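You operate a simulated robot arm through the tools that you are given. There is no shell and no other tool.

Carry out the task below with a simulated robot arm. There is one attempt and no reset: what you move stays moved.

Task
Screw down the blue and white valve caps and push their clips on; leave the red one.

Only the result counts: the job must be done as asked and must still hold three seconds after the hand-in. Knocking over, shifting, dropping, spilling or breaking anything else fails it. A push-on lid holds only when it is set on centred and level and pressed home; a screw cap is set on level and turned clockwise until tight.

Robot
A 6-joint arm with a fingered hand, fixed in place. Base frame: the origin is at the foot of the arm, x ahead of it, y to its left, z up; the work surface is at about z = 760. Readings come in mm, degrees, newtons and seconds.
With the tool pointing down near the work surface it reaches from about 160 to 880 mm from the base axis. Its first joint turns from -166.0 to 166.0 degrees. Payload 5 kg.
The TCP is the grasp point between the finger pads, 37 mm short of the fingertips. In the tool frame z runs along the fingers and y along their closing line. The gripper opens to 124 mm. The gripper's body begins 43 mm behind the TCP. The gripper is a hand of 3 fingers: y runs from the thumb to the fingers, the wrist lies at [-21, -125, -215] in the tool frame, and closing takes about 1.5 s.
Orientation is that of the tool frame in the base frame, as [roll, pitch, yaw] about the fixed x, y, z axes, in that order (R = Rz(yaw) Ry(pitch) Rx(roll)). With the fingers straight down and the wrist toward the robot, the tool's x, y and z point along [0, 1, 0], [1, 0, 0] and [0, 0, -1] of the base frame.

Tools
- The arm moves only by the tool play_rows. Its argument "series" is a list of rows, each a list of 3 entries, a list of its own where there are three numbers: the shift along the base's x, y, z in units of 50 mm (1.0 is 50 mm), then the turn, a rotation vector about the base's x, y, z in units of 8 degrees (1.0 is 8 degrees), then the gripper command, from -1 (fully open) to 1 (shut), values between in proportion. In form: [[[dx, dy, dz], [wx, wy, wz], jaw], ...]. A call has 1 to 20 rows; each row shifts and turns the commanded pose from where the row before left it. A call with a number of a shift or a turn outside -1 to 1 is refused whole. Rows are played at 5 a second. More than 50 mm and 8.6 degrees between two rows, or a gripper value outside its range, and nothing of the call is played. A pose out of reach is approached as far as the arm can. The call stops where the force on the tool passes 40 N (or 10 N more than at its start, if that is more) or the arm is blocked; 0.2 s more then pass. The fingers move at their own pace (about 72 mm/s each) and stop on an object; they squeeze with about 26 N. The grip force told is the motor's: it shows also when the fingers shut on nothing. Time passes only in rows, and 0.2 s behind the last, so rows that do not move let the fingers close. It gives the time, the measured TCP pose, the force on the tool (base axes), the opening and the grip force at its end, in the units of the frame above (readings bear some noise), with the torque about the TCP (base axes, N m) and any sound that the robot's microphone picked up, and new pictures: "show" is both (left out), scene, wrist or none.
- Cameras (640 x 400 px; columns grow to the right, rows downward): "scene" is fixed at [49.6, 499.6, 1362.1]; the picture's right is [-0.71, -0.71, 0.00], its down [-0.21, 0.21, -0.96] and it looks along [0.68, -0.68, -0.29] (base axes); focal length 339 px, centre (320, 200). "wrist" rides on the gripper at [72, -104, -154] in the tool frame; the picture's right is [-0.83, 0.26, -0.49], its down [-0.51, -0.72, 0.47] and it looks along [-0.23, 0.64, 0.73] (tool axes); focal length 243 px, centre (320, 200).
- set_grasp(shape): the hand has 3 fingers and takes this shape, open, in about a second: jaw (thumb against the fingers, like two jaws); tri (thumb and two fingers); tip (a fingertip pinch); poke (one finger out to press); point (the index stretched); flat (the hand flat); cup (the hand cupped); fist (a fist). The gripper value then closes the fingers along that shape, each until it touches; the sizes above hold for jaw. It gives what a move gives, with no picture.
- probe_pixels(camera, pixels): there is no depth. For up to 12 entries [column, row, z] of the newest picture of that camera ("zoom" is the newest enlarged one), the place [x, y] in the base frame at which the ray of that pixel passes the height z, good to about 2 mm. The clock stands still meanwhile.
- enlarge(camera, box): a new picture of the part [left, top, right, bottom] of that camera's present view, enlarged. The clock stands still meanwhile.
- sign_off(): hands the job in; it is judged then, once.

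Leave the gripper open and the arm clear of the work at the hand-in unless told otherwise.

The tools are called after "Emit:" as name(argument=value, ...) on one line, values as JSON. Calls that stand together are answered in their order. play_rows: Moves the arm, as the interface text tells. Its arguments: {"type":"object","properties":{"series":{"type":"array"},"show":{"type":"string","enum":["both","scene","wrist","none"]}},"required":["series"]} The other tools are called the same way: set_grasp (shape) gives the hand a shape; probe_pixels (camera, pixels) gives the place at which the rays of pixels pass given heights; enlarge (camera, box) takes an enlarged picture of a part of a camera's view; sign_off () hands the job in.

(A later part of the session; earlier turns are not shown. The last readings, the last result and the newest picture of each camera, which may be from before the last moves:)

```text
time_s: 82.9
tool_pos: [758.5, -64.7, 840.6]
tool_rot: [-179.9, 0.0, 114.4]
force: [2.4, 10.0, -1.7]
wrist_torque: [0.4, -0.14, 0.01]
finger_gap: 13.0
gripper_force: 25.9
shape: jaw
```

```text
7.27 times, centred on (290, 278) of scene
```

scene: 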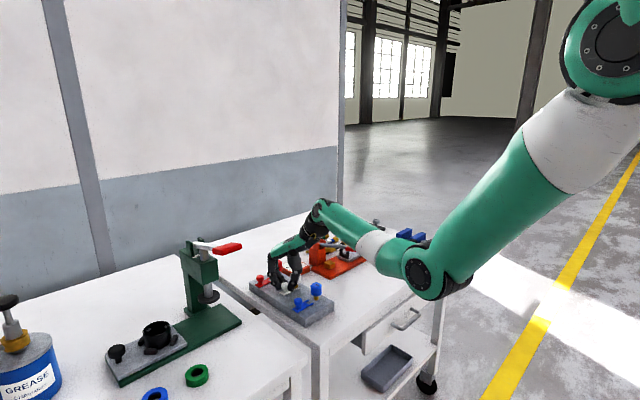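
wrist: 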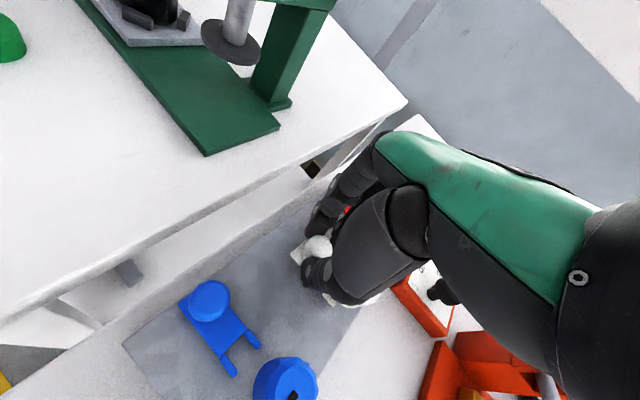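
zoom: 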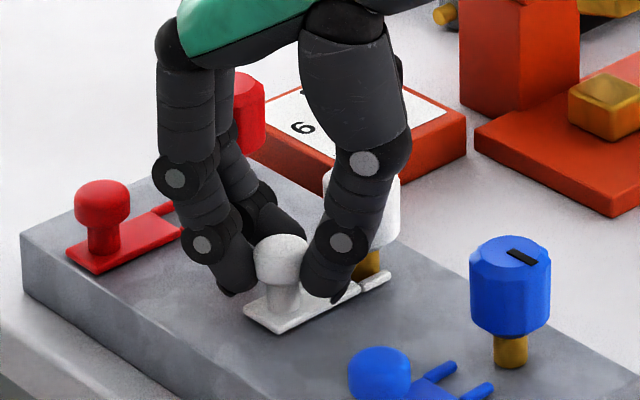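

Resistance of 10 N in y has begun after about 28 mm of travel. I'll keep pushing in small steps to press it home.

Emit:
play_rows(series=[[[0, -0.04, 0], [0, 0, 0], 1], [[0, -0.04, 0], [0, 0, 0], 1], [[0, 0, 0], [0, 0, 0], 1]])

Emit:
enlarge(camera="scene", box=[260, 250, 320, 305])

Emit:
enlarge(camera="wrist", box=[220, 180, 380, 340])

```text
time_s: 83.7
tool_pos: [759.7, -67.4, 840.7]
tool_rot: [-179.9, -0.2, 114.3]
force: [-5.7, 24.5, 3.7]
wrist_torque: [0.82, 0.02, 0.16]
finger_gap: 12.6
gripper_force: 26.1
shape: jaw
```

scene: 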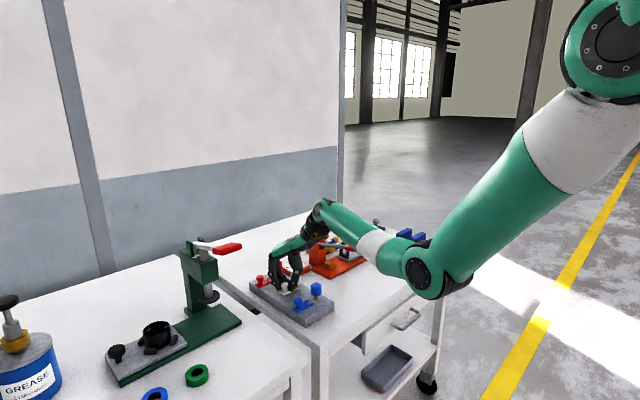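
wrist: 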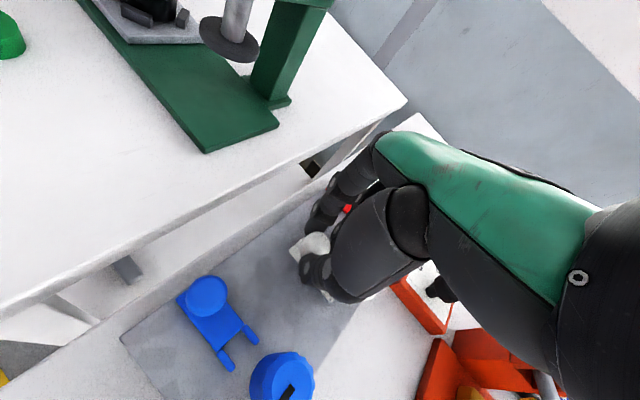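

```text
7.27 times, centred on (290, 278) of scene
```

zoom: 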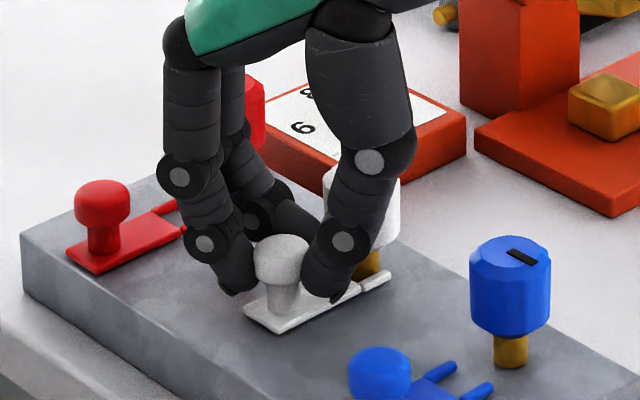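

```text
2.50 times, centred on (300, 260) of wrist
```

zoom: 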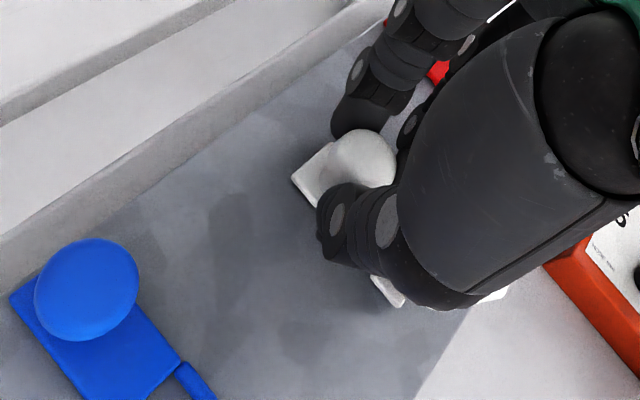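

Force is 24.5 N and the clip has stopped, with the fingers slipping slightly. I'll probe where the clip is: rear corner at zoom (280,333), prong tip at (390,274), front body corner at (360,292).

Emit:
enlarge(camera="scene", box=[275, 265, 315, 300])

Emit:
probe_pixels(camera="scene", pixels=[[284.5, 296.2, 788], [299.6, 288.2, 790], [295.5, 290.6, 791], [280, 294.5, 791]])

```text
11.43 times, centred on (295, 282) of scene
```

zoom: 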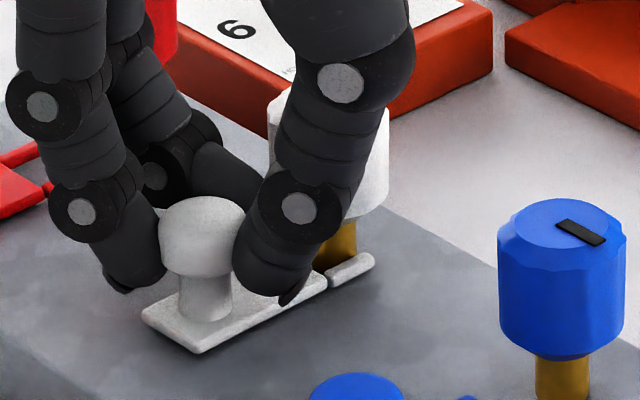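

```text
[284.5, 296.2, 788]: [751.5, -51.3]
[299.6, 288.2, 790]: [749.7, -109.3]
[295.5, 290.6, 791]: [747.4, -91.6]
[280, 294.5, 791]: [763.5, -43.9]
```

The prong tips are at about y -109, past the stem centre, but the body front is at about y -91, roughly 6–7 mm short of the stem, and my grip is slipping. I'll open and re-grip the knob at yaw about 130°, so that one finger sits squarely behind it.

Emit:
play_rows(series=[[[0, 0, 0], [0, 0, 0], 0.4], [[0, 0, 0], [0, 0, 0], 0.1], [[0, 0, 0], [0, 0, 0], 0.1], [[0, 0, 0], [0, 0, 0], 0.1], [[0, 0.1, 0], [0, 0, 0], 0.1], [[0, 0.1, 0], [0, 0, 1], 0.1], [[0, 0, 0], [0, 0, 1], 0.1], [[0, 0, 0], [0, 0, 0], 0.1]])

Emit:
enlarge(camera="wrist", box=[220, 180, 380, 340])

Emit:
enlarge(camera="scene", box=[265, 255, 325, 305])

```text
time_s: 85.5
tool_pos: [761.2, -58.0, 840.3]
tool_rot: [-180.0, -0.1, 130.4]
force: [0.0, 0.1, -0.3]
wrist_torque: [0.01, -0.02, 0.02]
finger_gap: 55.3
gripper_force: 0.0
shape: jaw
```

scene: 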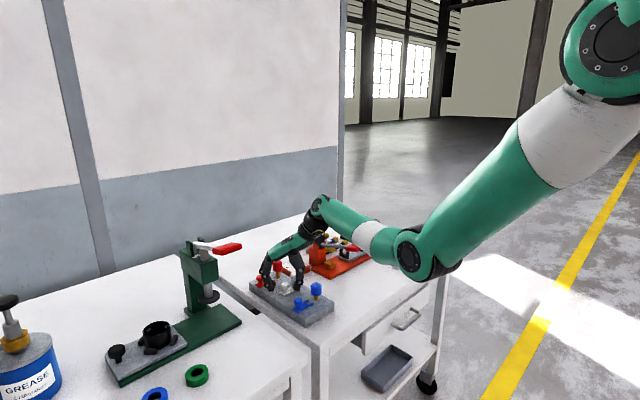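
wrist: 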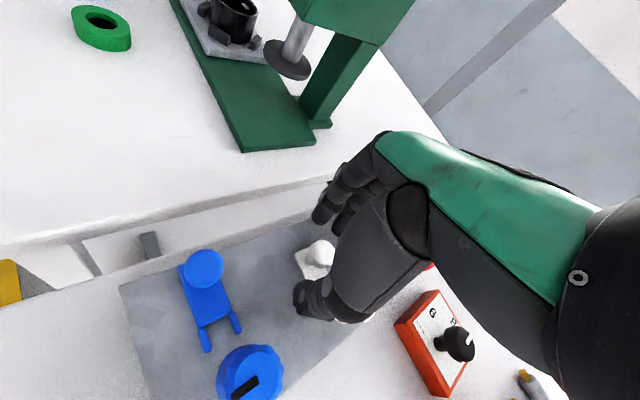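

```text
2.50 times, centred on (300, 260) of wrist
```

zoom: 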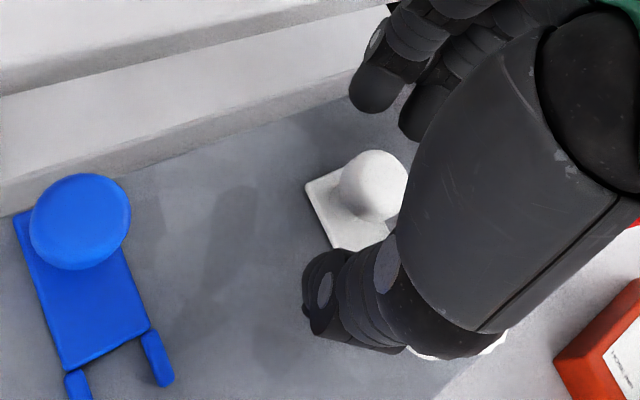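

```text
8.00 times, centred on (295, 280) of scene
```

zoom: 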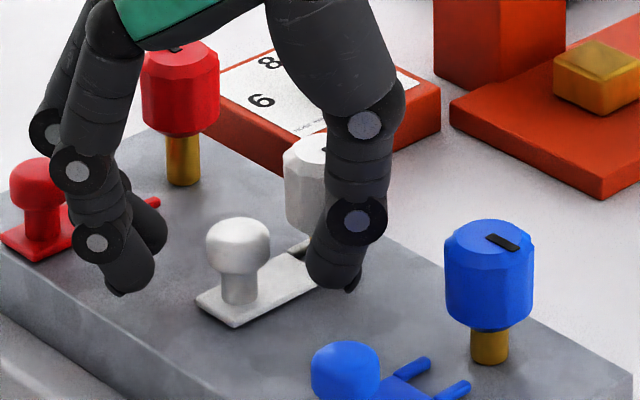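

Probing the knob's current place: scene zoom (237,228), wrist (319,250).

Emit:
probe_pixels(camera="zoom", pixels=[[237, 232, 824], [237, 260, 814], [232, 325, 787], [195, 298, 789], [318, 286, 790]])

Emit:
probe_pixels(camera="wrist", pixels=[[320.5, 253, 824], [320.5, 253, 816], [294, 257, 791], [308, 280, 791]])

```text
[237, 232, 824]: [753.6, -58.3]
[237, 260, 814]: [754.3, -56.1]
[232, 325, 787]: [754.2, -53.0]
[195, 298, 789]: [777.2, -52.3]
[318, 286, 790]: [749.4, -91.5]
```

```text
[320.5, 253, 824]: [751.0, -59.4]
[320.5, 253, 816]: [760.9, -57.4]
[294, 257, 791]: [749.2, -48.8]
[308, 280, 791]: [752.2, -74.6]
```

Emit:
probe_pixels(camera="wrist", pixels=[[294, 253.2, 791], [305.5, 279.5, 791], [178, 269, 791], [217.5, 331.5, 791], [196, 364, 790]])

Emit:
enlarge(camera="wrist", box=[280, 220, 340, 300])

```text
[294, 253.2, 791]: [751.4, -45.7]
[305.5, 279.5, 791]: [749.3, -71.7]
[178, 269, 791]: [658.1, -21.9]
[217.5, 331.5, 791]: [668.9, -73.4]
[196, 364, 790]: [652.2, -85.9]
```

```text
5.00 times, centred on (310, 260) of wrist
```

zoom: 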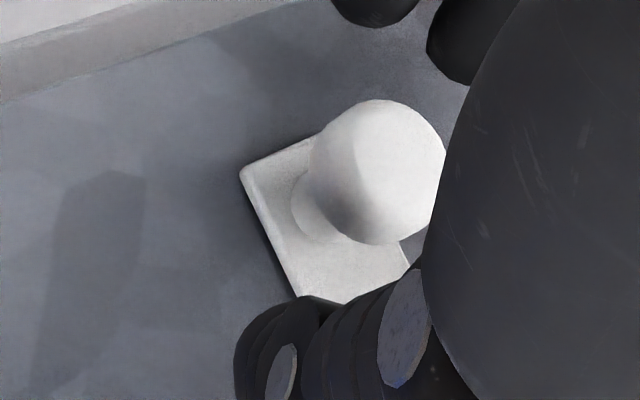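

Travel so far is about 24 mm, so about 6 mm likely remains. I'll close on the knob at this orientation and push -y.

Emit:
play_rows(series=[[[-0.02, 0, 0], [0, 0, 0], 0.4], [[0, 0, 0], [0, 0, 0], 0.7], [[0, 0, 0], [0, 0, 0], 1], [[0, 0, 0], [0, 0, 0], 1], [[0, 0, 0], [0, 0, 0], 1], [[0, -0.04, 0], [0, 0, 0], 1], [[0, -0.04, 0], [0, 0, 0], 1], [[0, 0, 0], [0, 0, 0], 1]])

Emit:
enlarge(camera="scene", box=[265, 255, 325, 305])

Emit:
enlarge(camera="wrist", box=[260, 220, 340, 320])

```text
time_s: 87.3
tool_pos: [757.7, -60.8, 839.2]
tool_rot: [-179.9, -0.2, 130.4]
force: [-4.7, 16.8, -0.9]
wrist_torque: [0.54, 0.06, 0.07]
finger_gap: 12.9
gripper_force: 26.1
shape: jaw
```

scene: 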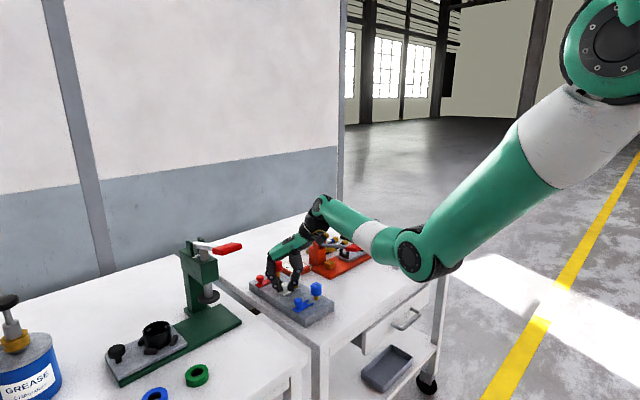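
wrist: 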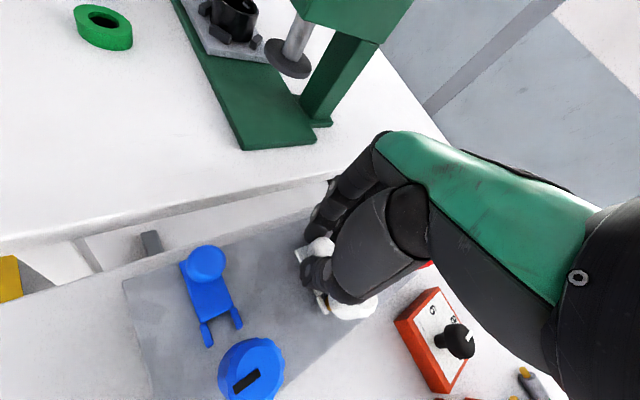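

```text
8.00 times, centred on (295, 280) of scene
```

zoom: 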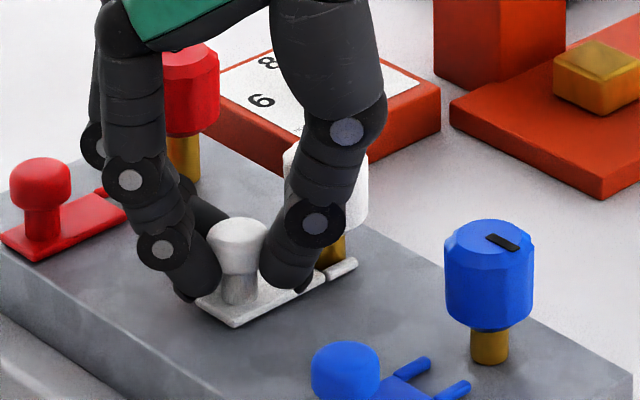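

```text
4.00 times, centred on (300, 270) of wrist
```

zoom: 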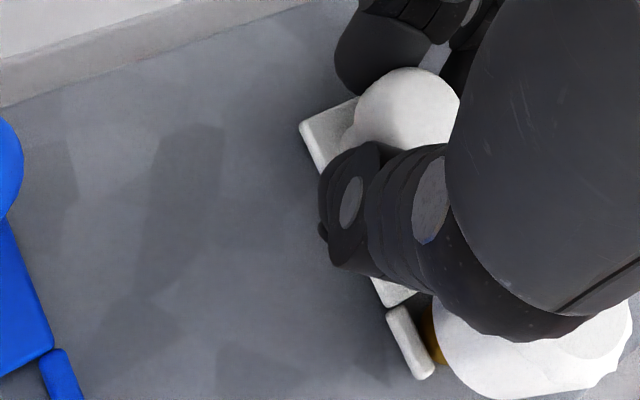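

16.8 N and the clip is still in place. I'll push harder in small steps, watching for it to snap in.

Emit:
play_rows(series=[[[0, -0.03, 0], [0, 0, 0], 1], [[0, -0.03, 0], [0, 0, 0], 1], [[0, -0.02, 0], [0, 0, 0], 1], [[0, 0, 0], [0, 0, 0], 1]])

Emit:
enlarge(camera="scene", box=[265, 255, 325, 305])

Emit:
enlarge(camera="wrist", box=[260, 220, 340, 320])

```text
time_s: 88.3
tool_pos: [758.8, -63.8, 838.9]
tool_rot: [-180.0, -0.3, 130.4]
force: [-10.3, 30.9, 3.4]
wrist_torque: [1.0, 0.17, 0.2]
finger_gap: 12.4
gripper_force: 25.5
shape: jaw
```

scene: 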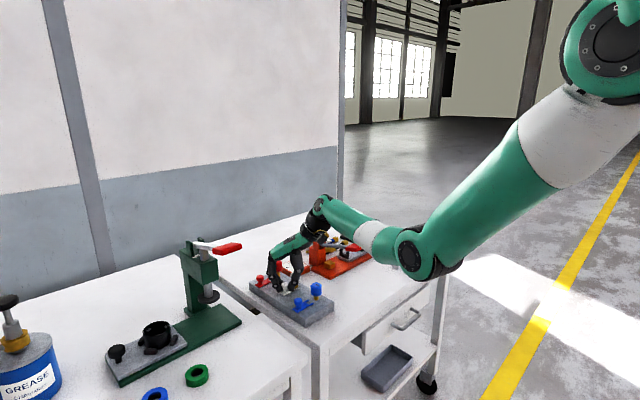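
wrist: 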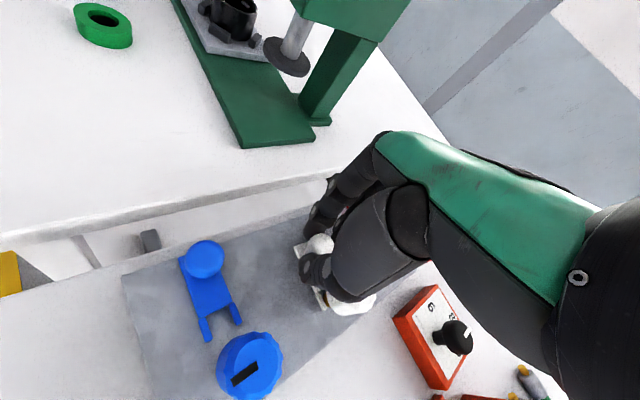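

```text
8.00 times, centred on (295, 280) of scene
```

zoom: 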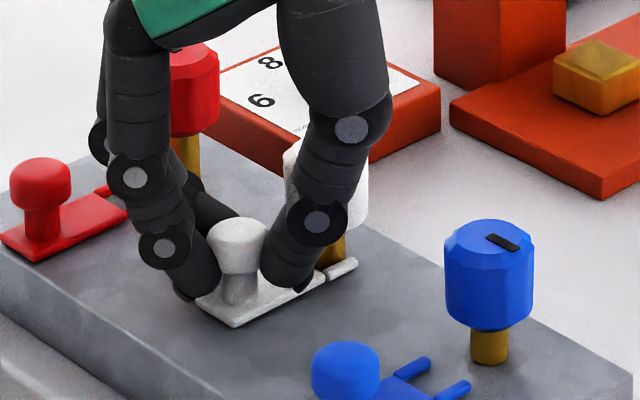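

```text
4.00 times, centred on (300, 270) of wrist
```

zoom: 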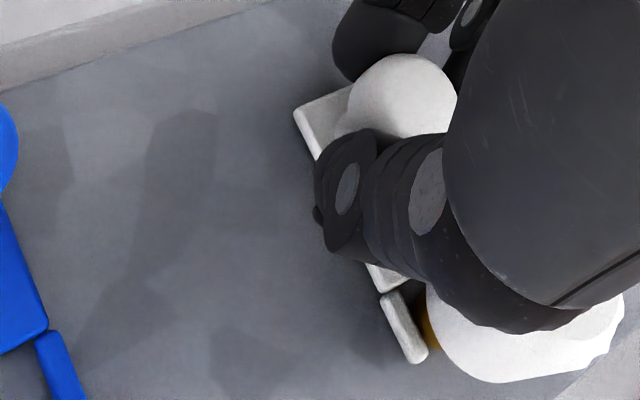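

No movement at 31 N, so it may already be at its stop. I'll release, back off and look closely at how the fork sits on the stem.

Emit:
play_rows(series=[[[0, 0.08, 0], [0, 0, 0], 0.4], [[0, 0, 0], [0, 0, 0], 0.1], [[0, 0, 0], [0, 0, 0], 0.1], [[0, 0, 0], [0, 0, 0], 0.1], [[0, 0, 0.3], [0, 0, 0], 0.1], [[0, 0, 0.7], [0, 0, 0], 0.1], [[0, 0, 0.7], [0, 0, -1], 0.1], [[0, 0, 0], [0, 0, -1], 0.1], [[0, 0, 0], [0, 0, -1], 0.1], [[0, 0, 0], [0, 0, -1], 0.1], [[0, 0, 0], [0, 0, -1], 0.1], [[0, 0, 0], [0, 0, 0], 0.1]])

Emit:
enlarge(camera="scene", box=[270, 260, 310, 300])

Emit:
enlarge(camera="wrist", box=[200, 180, 380, 360])

```text
time_s: 90.9
tool_pos: [758.4, -61.2, 925.4]
tool_rot: [180.0, -0.1, 90.2]
force: [-0.1, -0.6, 0.2]
wrist_torque: [0.0, 0.02, 0.03]
finger_gap: 55.4
gripper_force: 0.1
shape: jaw
```

scene: 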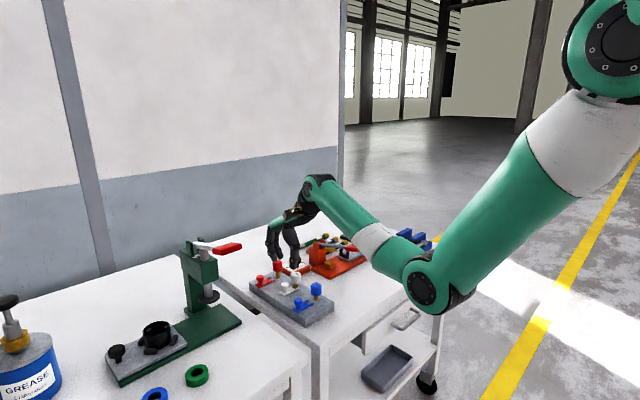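
wrist: 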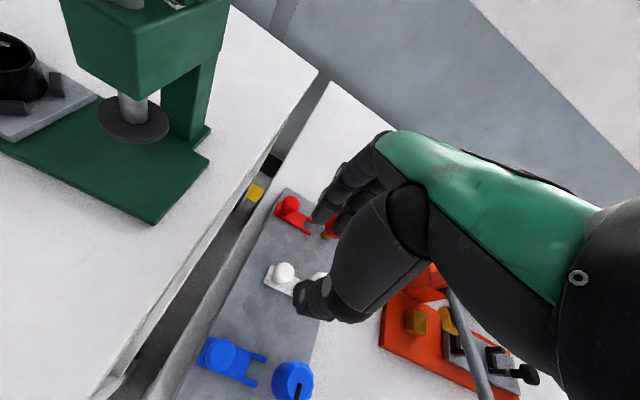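

```text
10.00 times, centred on (290, 280) of scene
```

zoom: 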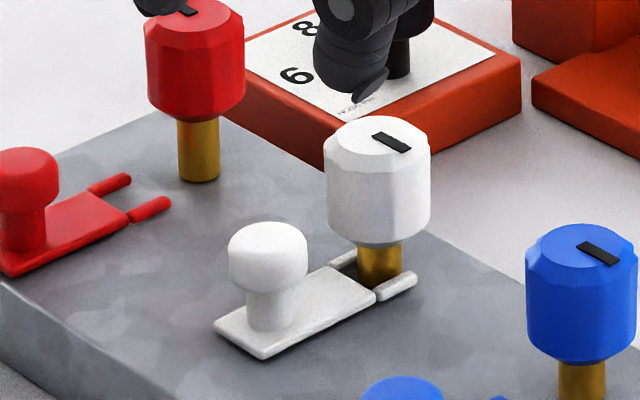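

```text
2.22 times, centred on (290, 270) of wrist
```

zoom: 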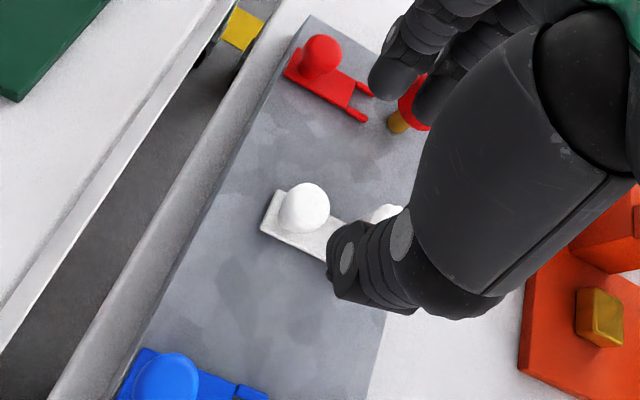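

In the close-up, the white clip's front edge (358,281) touches the stem and the prongs straddle it, so white is home. Next I'll go to the blue clip's knob at about (671,-35) with yaw 114°.

Emit:
play_rows(series=[[[-0.58, 0.17, 0], [0, 0, 1], 0], [[-0.58, 0.17, 0], [0, 0, 1], 0], [[-0.58, 0.17, 0], [0, 0, 1], 0], [[0, 0, 0], [0, 0, 0], 0], [[0, 0, -0.7], [0, 0, 0], 0], [[0, 0, -0.64], [0, 0, 0], 0], [[0, 0, 0], [0, 0, 0], 0]])

Emit:
enlarge(camera="wrist", box=[220, 180, 380, 340])

Emit:
enlarge(camera="scene", box=[265, 255, 345, 325])

```text
time_s: 92.5
tool_pos: [672.1, -35.7, 858.4]
tool_rot: [-179.9, -0.2, 114.4]
force: [0.7, 0.7, 0.0]
wrist_torque: [0.01, 0.0, 0.0]
finger_gap: 61.5
gripper_force: 0.1
shape: jaw
```

scene: 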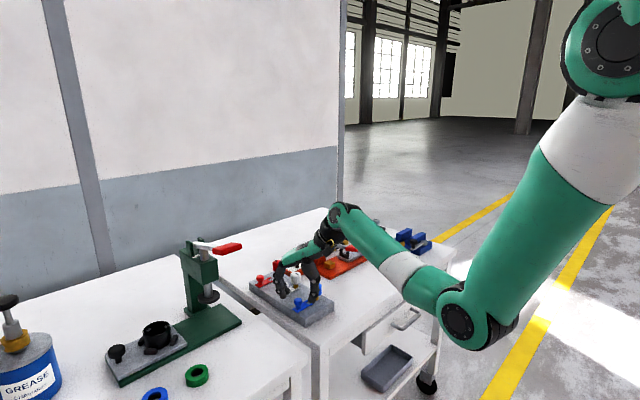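
wrist: 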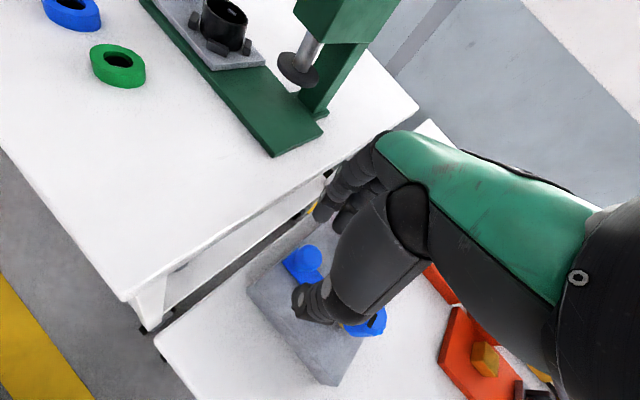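

```text
2.50 times, centred on (300, 260) of wrist
```

zoom: 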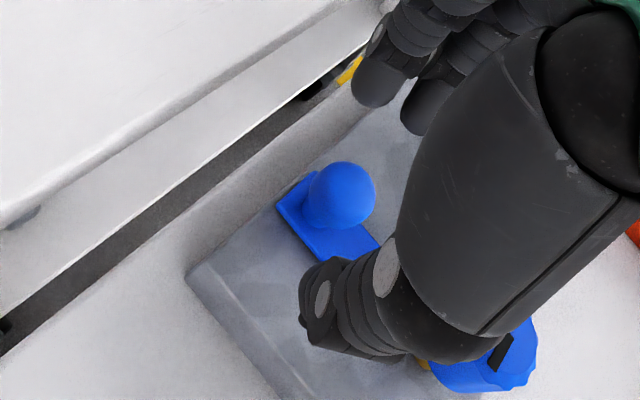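

```text
5.71 times, centred on (305, 290) of scene
```

zoom: 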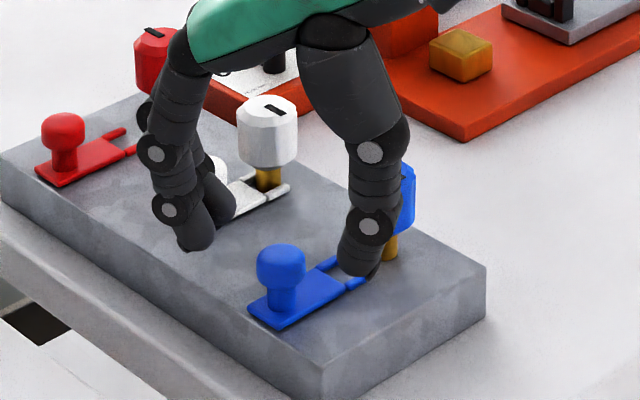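

Same geometry as with white. I'll lower, grip the blue knob and slide it 12 mm along -y.

Emit:
play_rows(series=[[[-0.01, 0, -0.36], [0, 0, 0], 0], [[0, 0, 0], [0, 0, 0], 0], [[0, 0, 0], [0, 0, 0], 0.3], [[0, 0, 0], [0, 0, 0], 0.6], [[0, 0, 0], [0, 0, 0], 1], [[0, 0, 0], [0, 0, 0], 1], [[0, 0, 0], [0, 0, 0], 1], [[0, 0, 0], [0, 0, 0], 1], [[0, -0.08, 0], [0, 0, 0], 1], [[0, -0.08, 0], [0, 0, 0], 1], [[0, -0.08, 0], [0, 0, 0], 1], [[0, 0, 0], [0, 0, 0], 1]])

Emit:
enlarge(camera="wrist", box=[220, 180, 380, 340])

Emit:
enlarge(camera="scene", box=[265, 255, 345, 325])

```text
time_s: 95.1
tool_pos: [671.6, -47.9, 840.3]
tool_rot: [-179.9, -0.1, 114.3]
force: [0.3, 0.7, 3.5]
wrist_torque: [0.03, 0.0, -0.03]
finger_gap: 11.7
gripper_force: 26.6
shape: jaw
```

scene: 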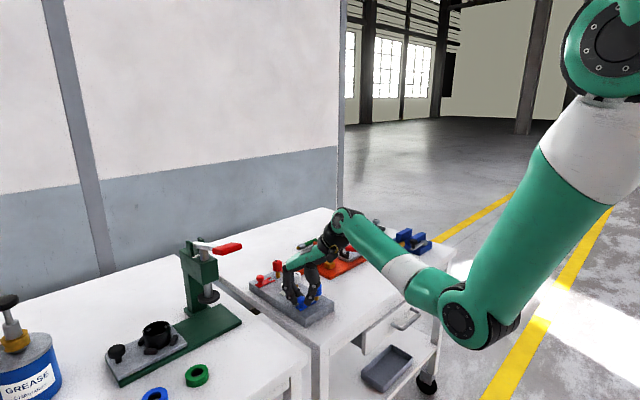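
wrist: 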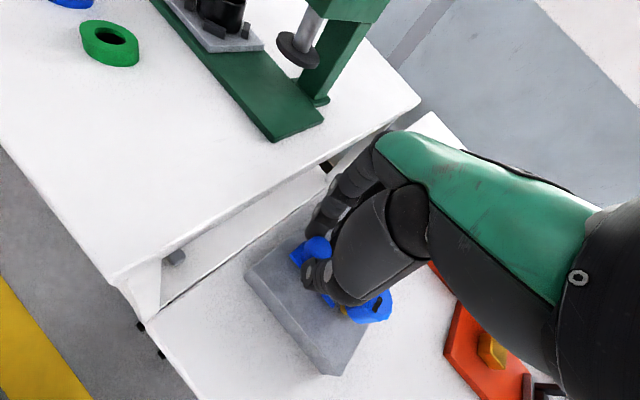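

```text
2.50 times, centred on (300, 260) of wrist
```

zoom: 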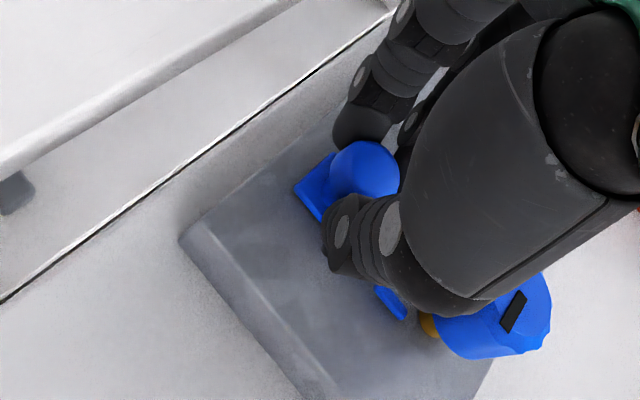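

```text
5.71 times, centred on (305, 290) of scene
```

zoom: 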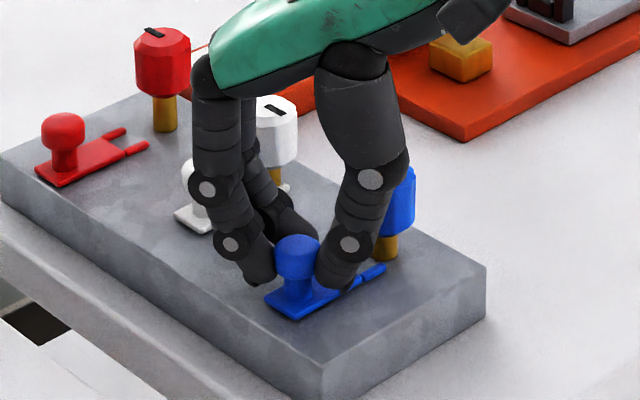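

The blue clip slides freely. Another 10 mm.

Emit:
play_rows(series=[[[0, -0.07, 0], [0, 0, 0], 1], [[0, -0.07, 0], [0, 0, 0], 1], [[0, -0.06, 0], [0, 0, 0], 1], [[0, 0, 0], [0, 0, 0], 1]])

Emit:
enlarge(camera="scene", box=[280, 265, 340, 320])

```text
time_s: 96.1
tool_pos: [671.3, -58.4, 839.6]
tool_rot: [-179.9, 0.0, 114.2]
force: [-2.0, 0.2, 7.7]
wrist_torque: [0.02, 0.05, -0.02]
finger_gap: 12.1
gripper_force: 25.7
shape: jaw
```

scene: 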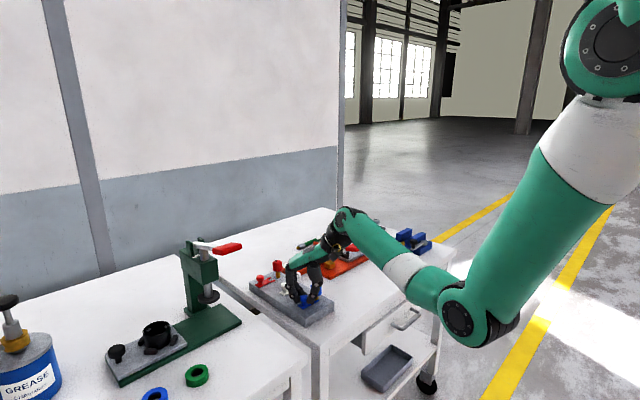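
wrist: 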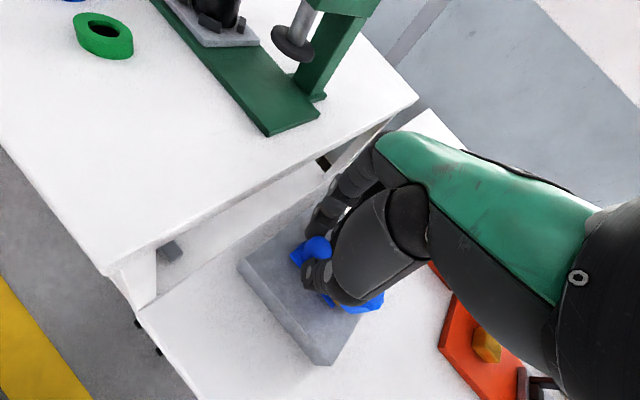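

```text
7.27 times, centred on (310, 292) of scene
```

zoom: 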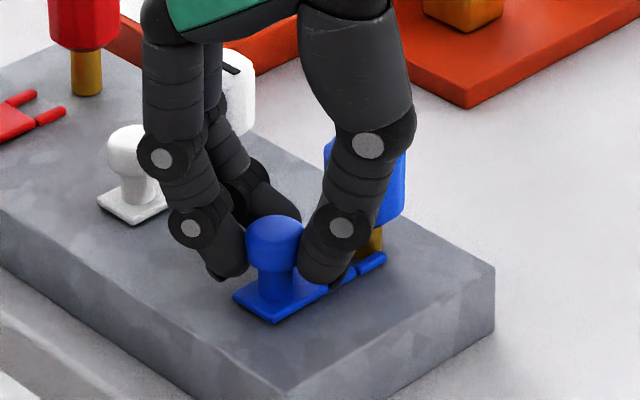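

Still free, with no y force. I'll push on in small steps until it meets the stem and the force rises.

Emit:
play_rows(series=[[[0, -0.05, 0], [0, 0, 0], 1], [[0, -0.05, 0], [0, 0, 0], 1], [[0, -0.04, 0], [0, 0, 0], 1], [[0, 0, 0], [0, 0, 0], 1]])

Emit:
enlarge(camera="scene", box=[280, 265, 340, 320])

```text
time_s: 97.1
tool_pos: [670.1, -64.1, 840.0]
tool_rot: [-179.9, -0.2, 114.4]
force: [-0.5, 9.8, 5.9]
wrist_torque: [0.34, -0.05, 0.04]
finger_gap: 11.9
gripper_force: 25.7
shape: jaw
```

scene: 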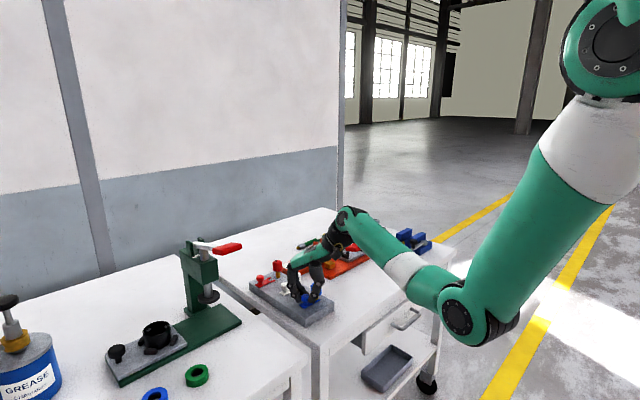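
wrist: 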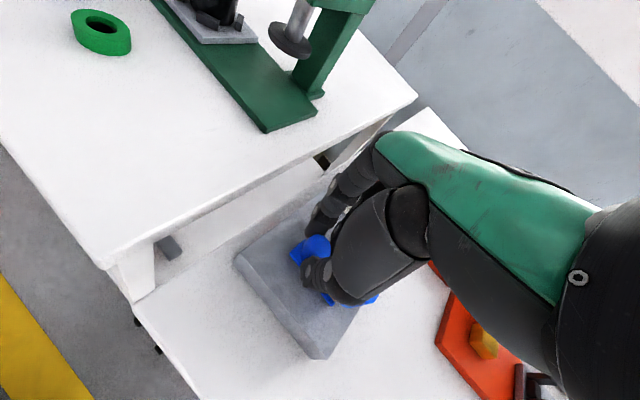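

```text
7.27 times, centred on (310, 292) of scene
```

zoom: 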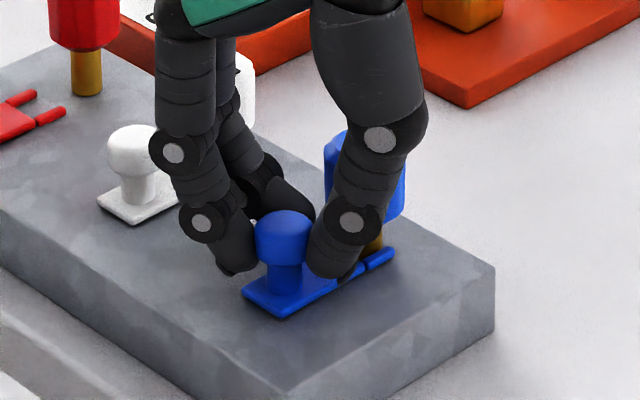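

Resistance is now 9.8 N. I'll press further to match the seating force used on white.

Emit:
play_rows(series=[[[0, -0.04, 0], [0, 0, 0], 1], [[0, -0.04, 0], [0, 0, 0], 1], [[0, -0.03, 0], [0, 0, 0], 1], [[0, 0, 0], [0, 0, 0], 1]])

Emit:
enlarge(camera="scene", box=[280, 265, 340, 320])

```text
time_s: 98.1
tool_pos: [671.1, -69.3, 839.6]
tool_rot: [-179.9, -0.4, 114.4]
force: [-9.9, 29.2, 5.2]
wrist_torque: [0.89, 0.14, 0.19]
finger_gap: 11.1
gripper_force: 25.8
shape: jaw
```

scene: 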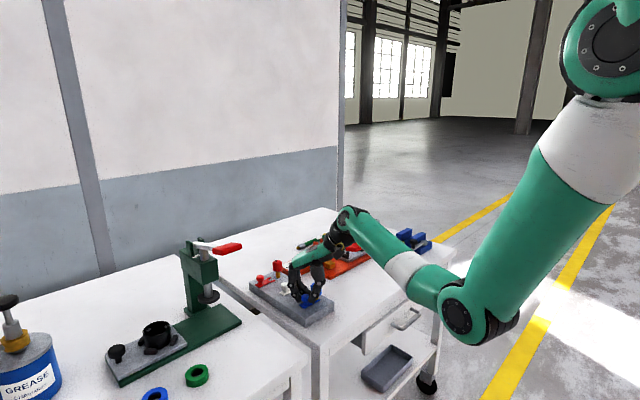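
wrist: 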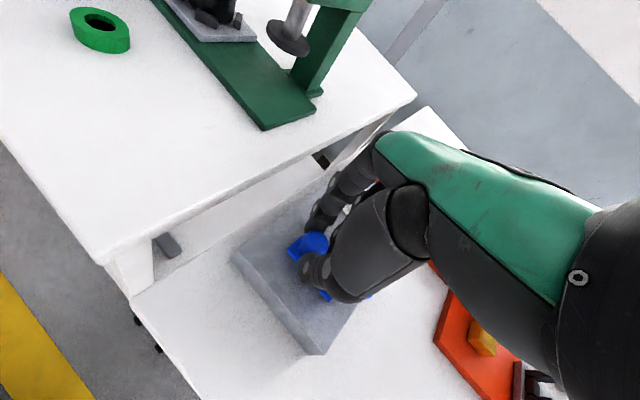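

```text
7.27 times, centred on (310, 292) of scene
```

zoom: 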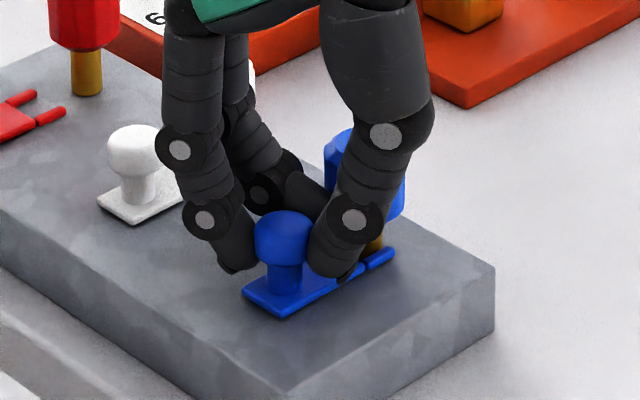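

Blue is at its stop at 29 N. I'll relax, open and rise clear to compare both clips.

Emit:
play_rows(series=[[[0, 0.1, 0], [0, 0, 0], 0.4], [[0, 0, 0], [0, 0, 0], 0.1], [[0, 0, 0], [0, 0, 0], 0.1], [[0, 0, 0], [0, 0, 0], 0.1], [[0, 0, 0.3], [0, 0, 0], 0.1], [[0, 0, 0.7], [0, 0, 0], 0.1], [[-0.3, 0, 0.8], [0, 0, 0], 0], [[-0.5, 0, 0.8], [0, 0, 0], -0.5], [[-0.5, 0, 0.8], [0, 0, 0], -1], [[-0.5, 0, 0.5], [0, 0, 0], -1], [[0, 0, 0], [0, 0, 0], -1]])

Emit:
enlarge(camera="scene", box=[275, 265, 335, 320])

Emit:
enlarge(camera="wrist", box=[200, 160, 380, 360])

```text
time_s: 100.5
tool_pos: [581.6, -65.8, 1033.2]
tool_rot: [-179.9, -0.1, 114.2]
force: [-0.2, 0.6, 0.6]
wrist_torque: [0.01, 0.01, -0.03]
finger_gap: 123.5
gripper_force: 0.1
shape: jaw
```

scene: 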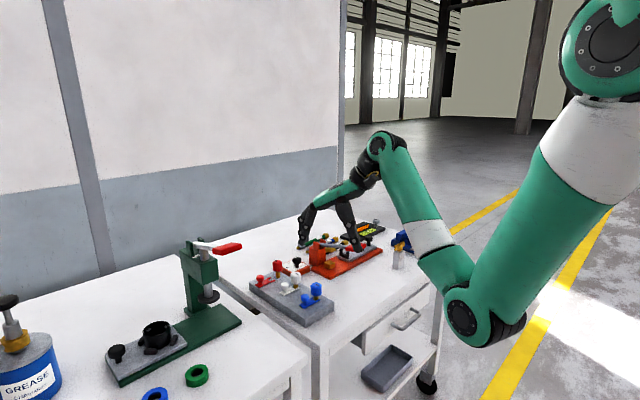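
wrist: 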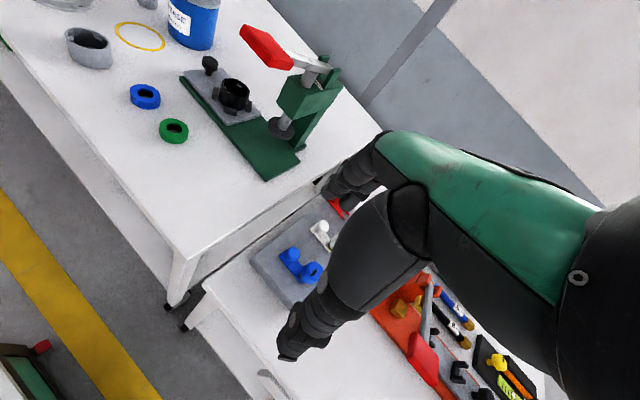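

```text
7.27 times, centred on (305, 292) of scene
```

zoom: 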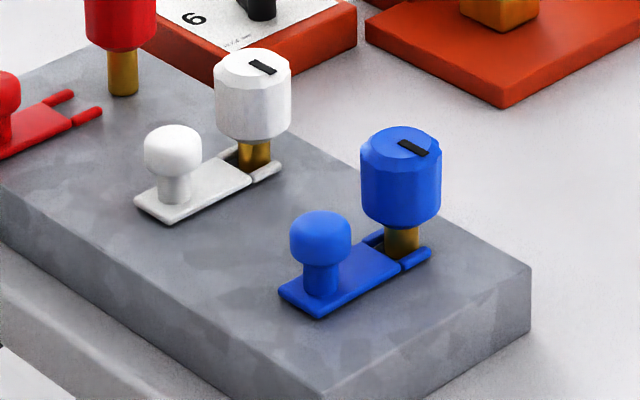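

```text
2.00 times, centred on (290, 260) of wrist
```

zoom: 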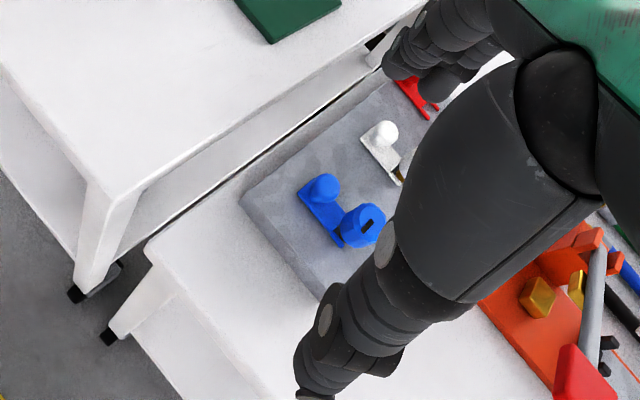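

Both clips sit identically, but I see what may be a small gap between fork and stem, and I heard no click. I'll zoom in tightly on each.

Emit:
enlarge(camera="scene", box=[300, 280, 325, 305])

Emit:
enlarge(camera="scene", box=[280, 270, 305, 295])

Emit:
enlarge(camera="wrist", box=[275, 210, 340, 290])

```text
16.00 times, centred on (312, 292) of scene
```

zoom: 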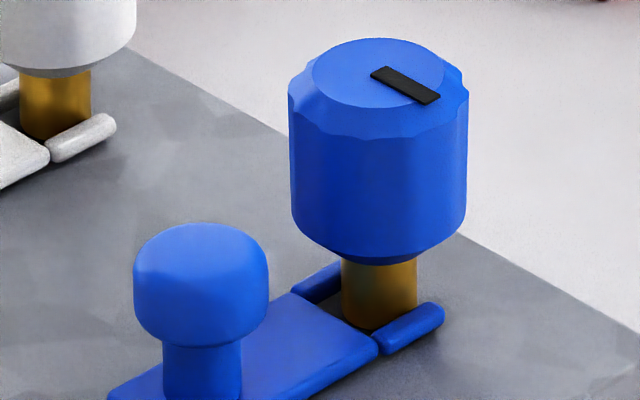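

```text
16.00 times, centred on (292, 282) of scene
```

zoom: 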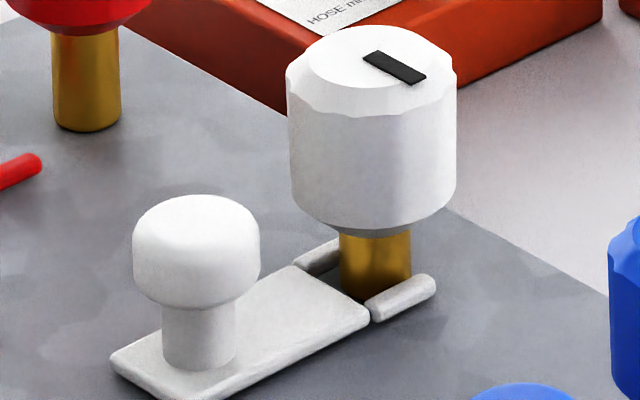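

```text
5.00 times, centred on (308, 250) of wrist
```

zoom: 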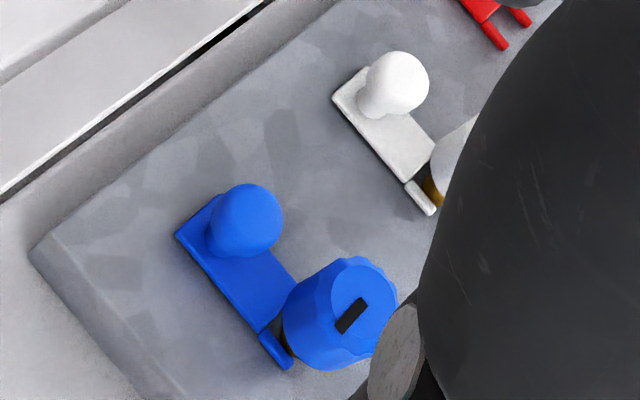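

I can't rule out a few millimetres remaining. I'll press each clip again, harder, with a finger squarely behind the knob (yaw 130°), starting with blue, and first return above its knob at about (671,-59).

Emit:
play_rows(series=[[[0.45, 0.03, -0.4], [0, 0, 1], 0], [[0.45, 0.03, -0.4], [0, 0, 1], 0], [[0.45, 0.04, -0.4], [0, 0, 0], 0.1], [[0.44, 0.04, -0.4], [0, 0, 0], 0.1], [[0, 0, -0.9], [0, 0, 0], 0.1], [[0, 0, -0.9], [0, 0, 0], 0.1], [[0, 0, 0], [0, 0, 0], 0.1]])

Emit:
enlarge(camera="wrist", box=[220, 180, 380, 340])

Emit:
enlarge(camera="scene", box=[275, 255, 345, 320])

```text
time_s: 102.1
tool_pos: [671.4, -59.5, 862.8]
tool_rot: [-179.9, -0.1, 130.3]
force: [0.1, 0.3, 0.9]
wrist_torque: [0.01, 0.0, 0.02]
finger_gap: 56.2
gripper_force: 0.0
shape: jaw
```

scene: 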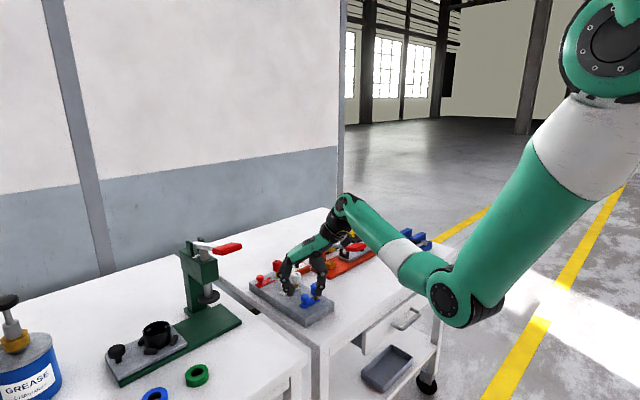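
wrist: 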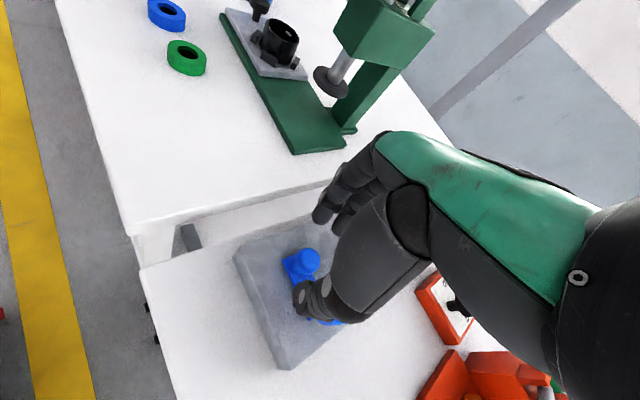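

```text
2.50 times, centred on (300, 260) of wrist
```

zoom: 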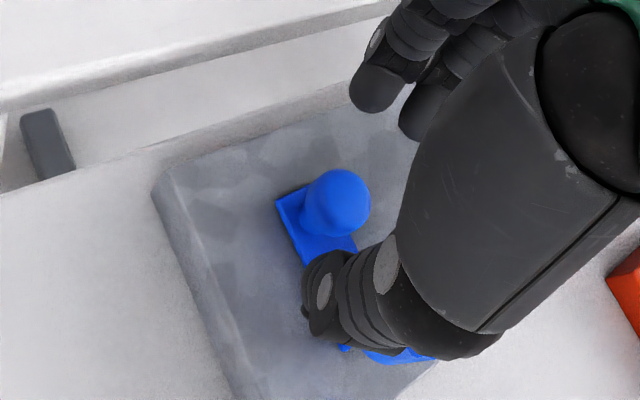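

```text
6.15 times, centred on (310, 288) of scene
```

zoom: 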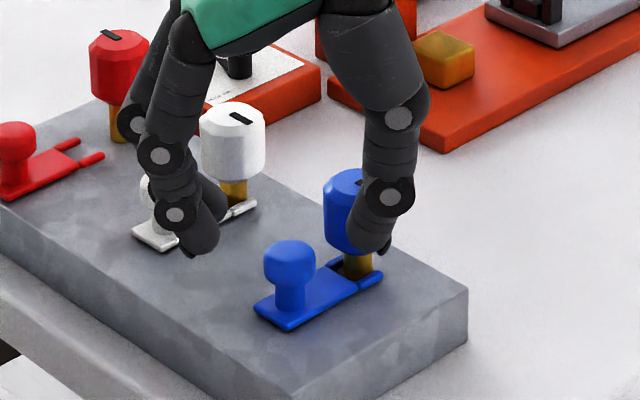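

Clearances are fine. I'll lower, grip and push -y in small steps up to about 35 N.

Emit:
play_rows(series=[[[0, 0, -0.23], [0, 0, 0], 0.1], [[0, 0, -0.23], [0, 0, 0], 0.1], [[0, 0, 0], [0, 0, 0], 0.4], [[0, 0, 0], [0, 0, 0], 0.7], [[0, 0, 0], [0, 0, 0], 1], [[0, 0, 0], [0, 0, 0], 1], [[0, 0, 0], [0, 0, 0], 1], [[0, -0.05, 0], [0, 0, 0], 1], [[0, -0.05, 0], [0, 0, 0], 1], [[0, -0.04, 0], [0, 0, 0], 1], [[0, -0.03, 0], [0, 0, 0], 1], [[0, 0, 0], [0, 0, 0], 1]])

Emit:
enlarge(camera="scene", box=[275, 255, 345, 320])

Emit:
enlarge(camera="wrist", box=[260, 220, 340, 320])

```text
time_s: 104.7
tool_pos: [669.5, -66.1, 840.6]
tool_rot: [-179.9, -0.3, 130.4]
force: [-11.1, 27.1, -2.8]
wrist_torque: [0.93, 0.24, 0.22]
finger_gap: 11.2
gripper_force: 25.9
shape: jaw
```

scene: 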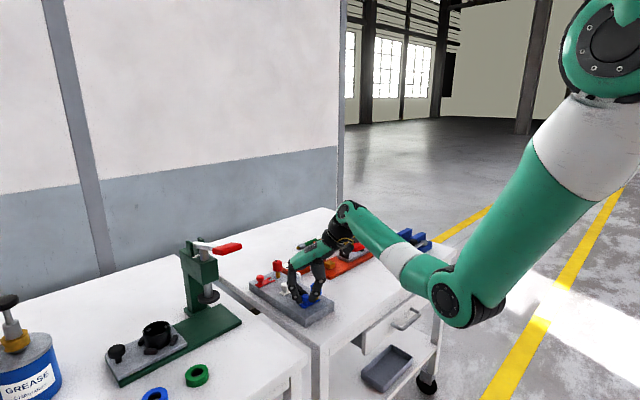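
wrist: 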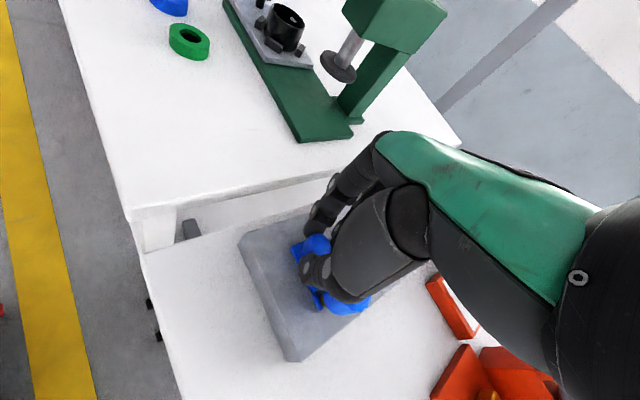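

```text
6.15 times, centred on (310, 288) of scene
```

zoom: 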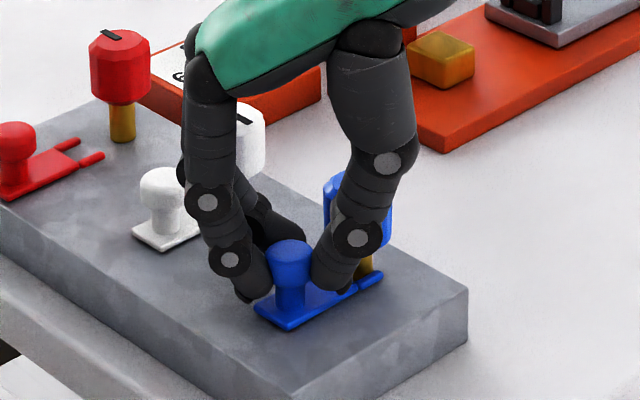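

```text
4.00 times, centred on (300, 270) of wrist
```

zoom: 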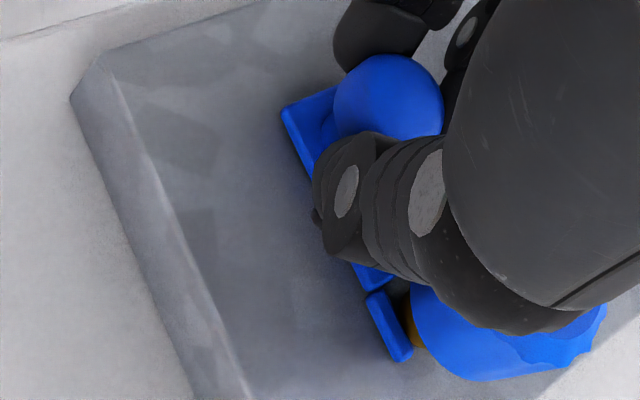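

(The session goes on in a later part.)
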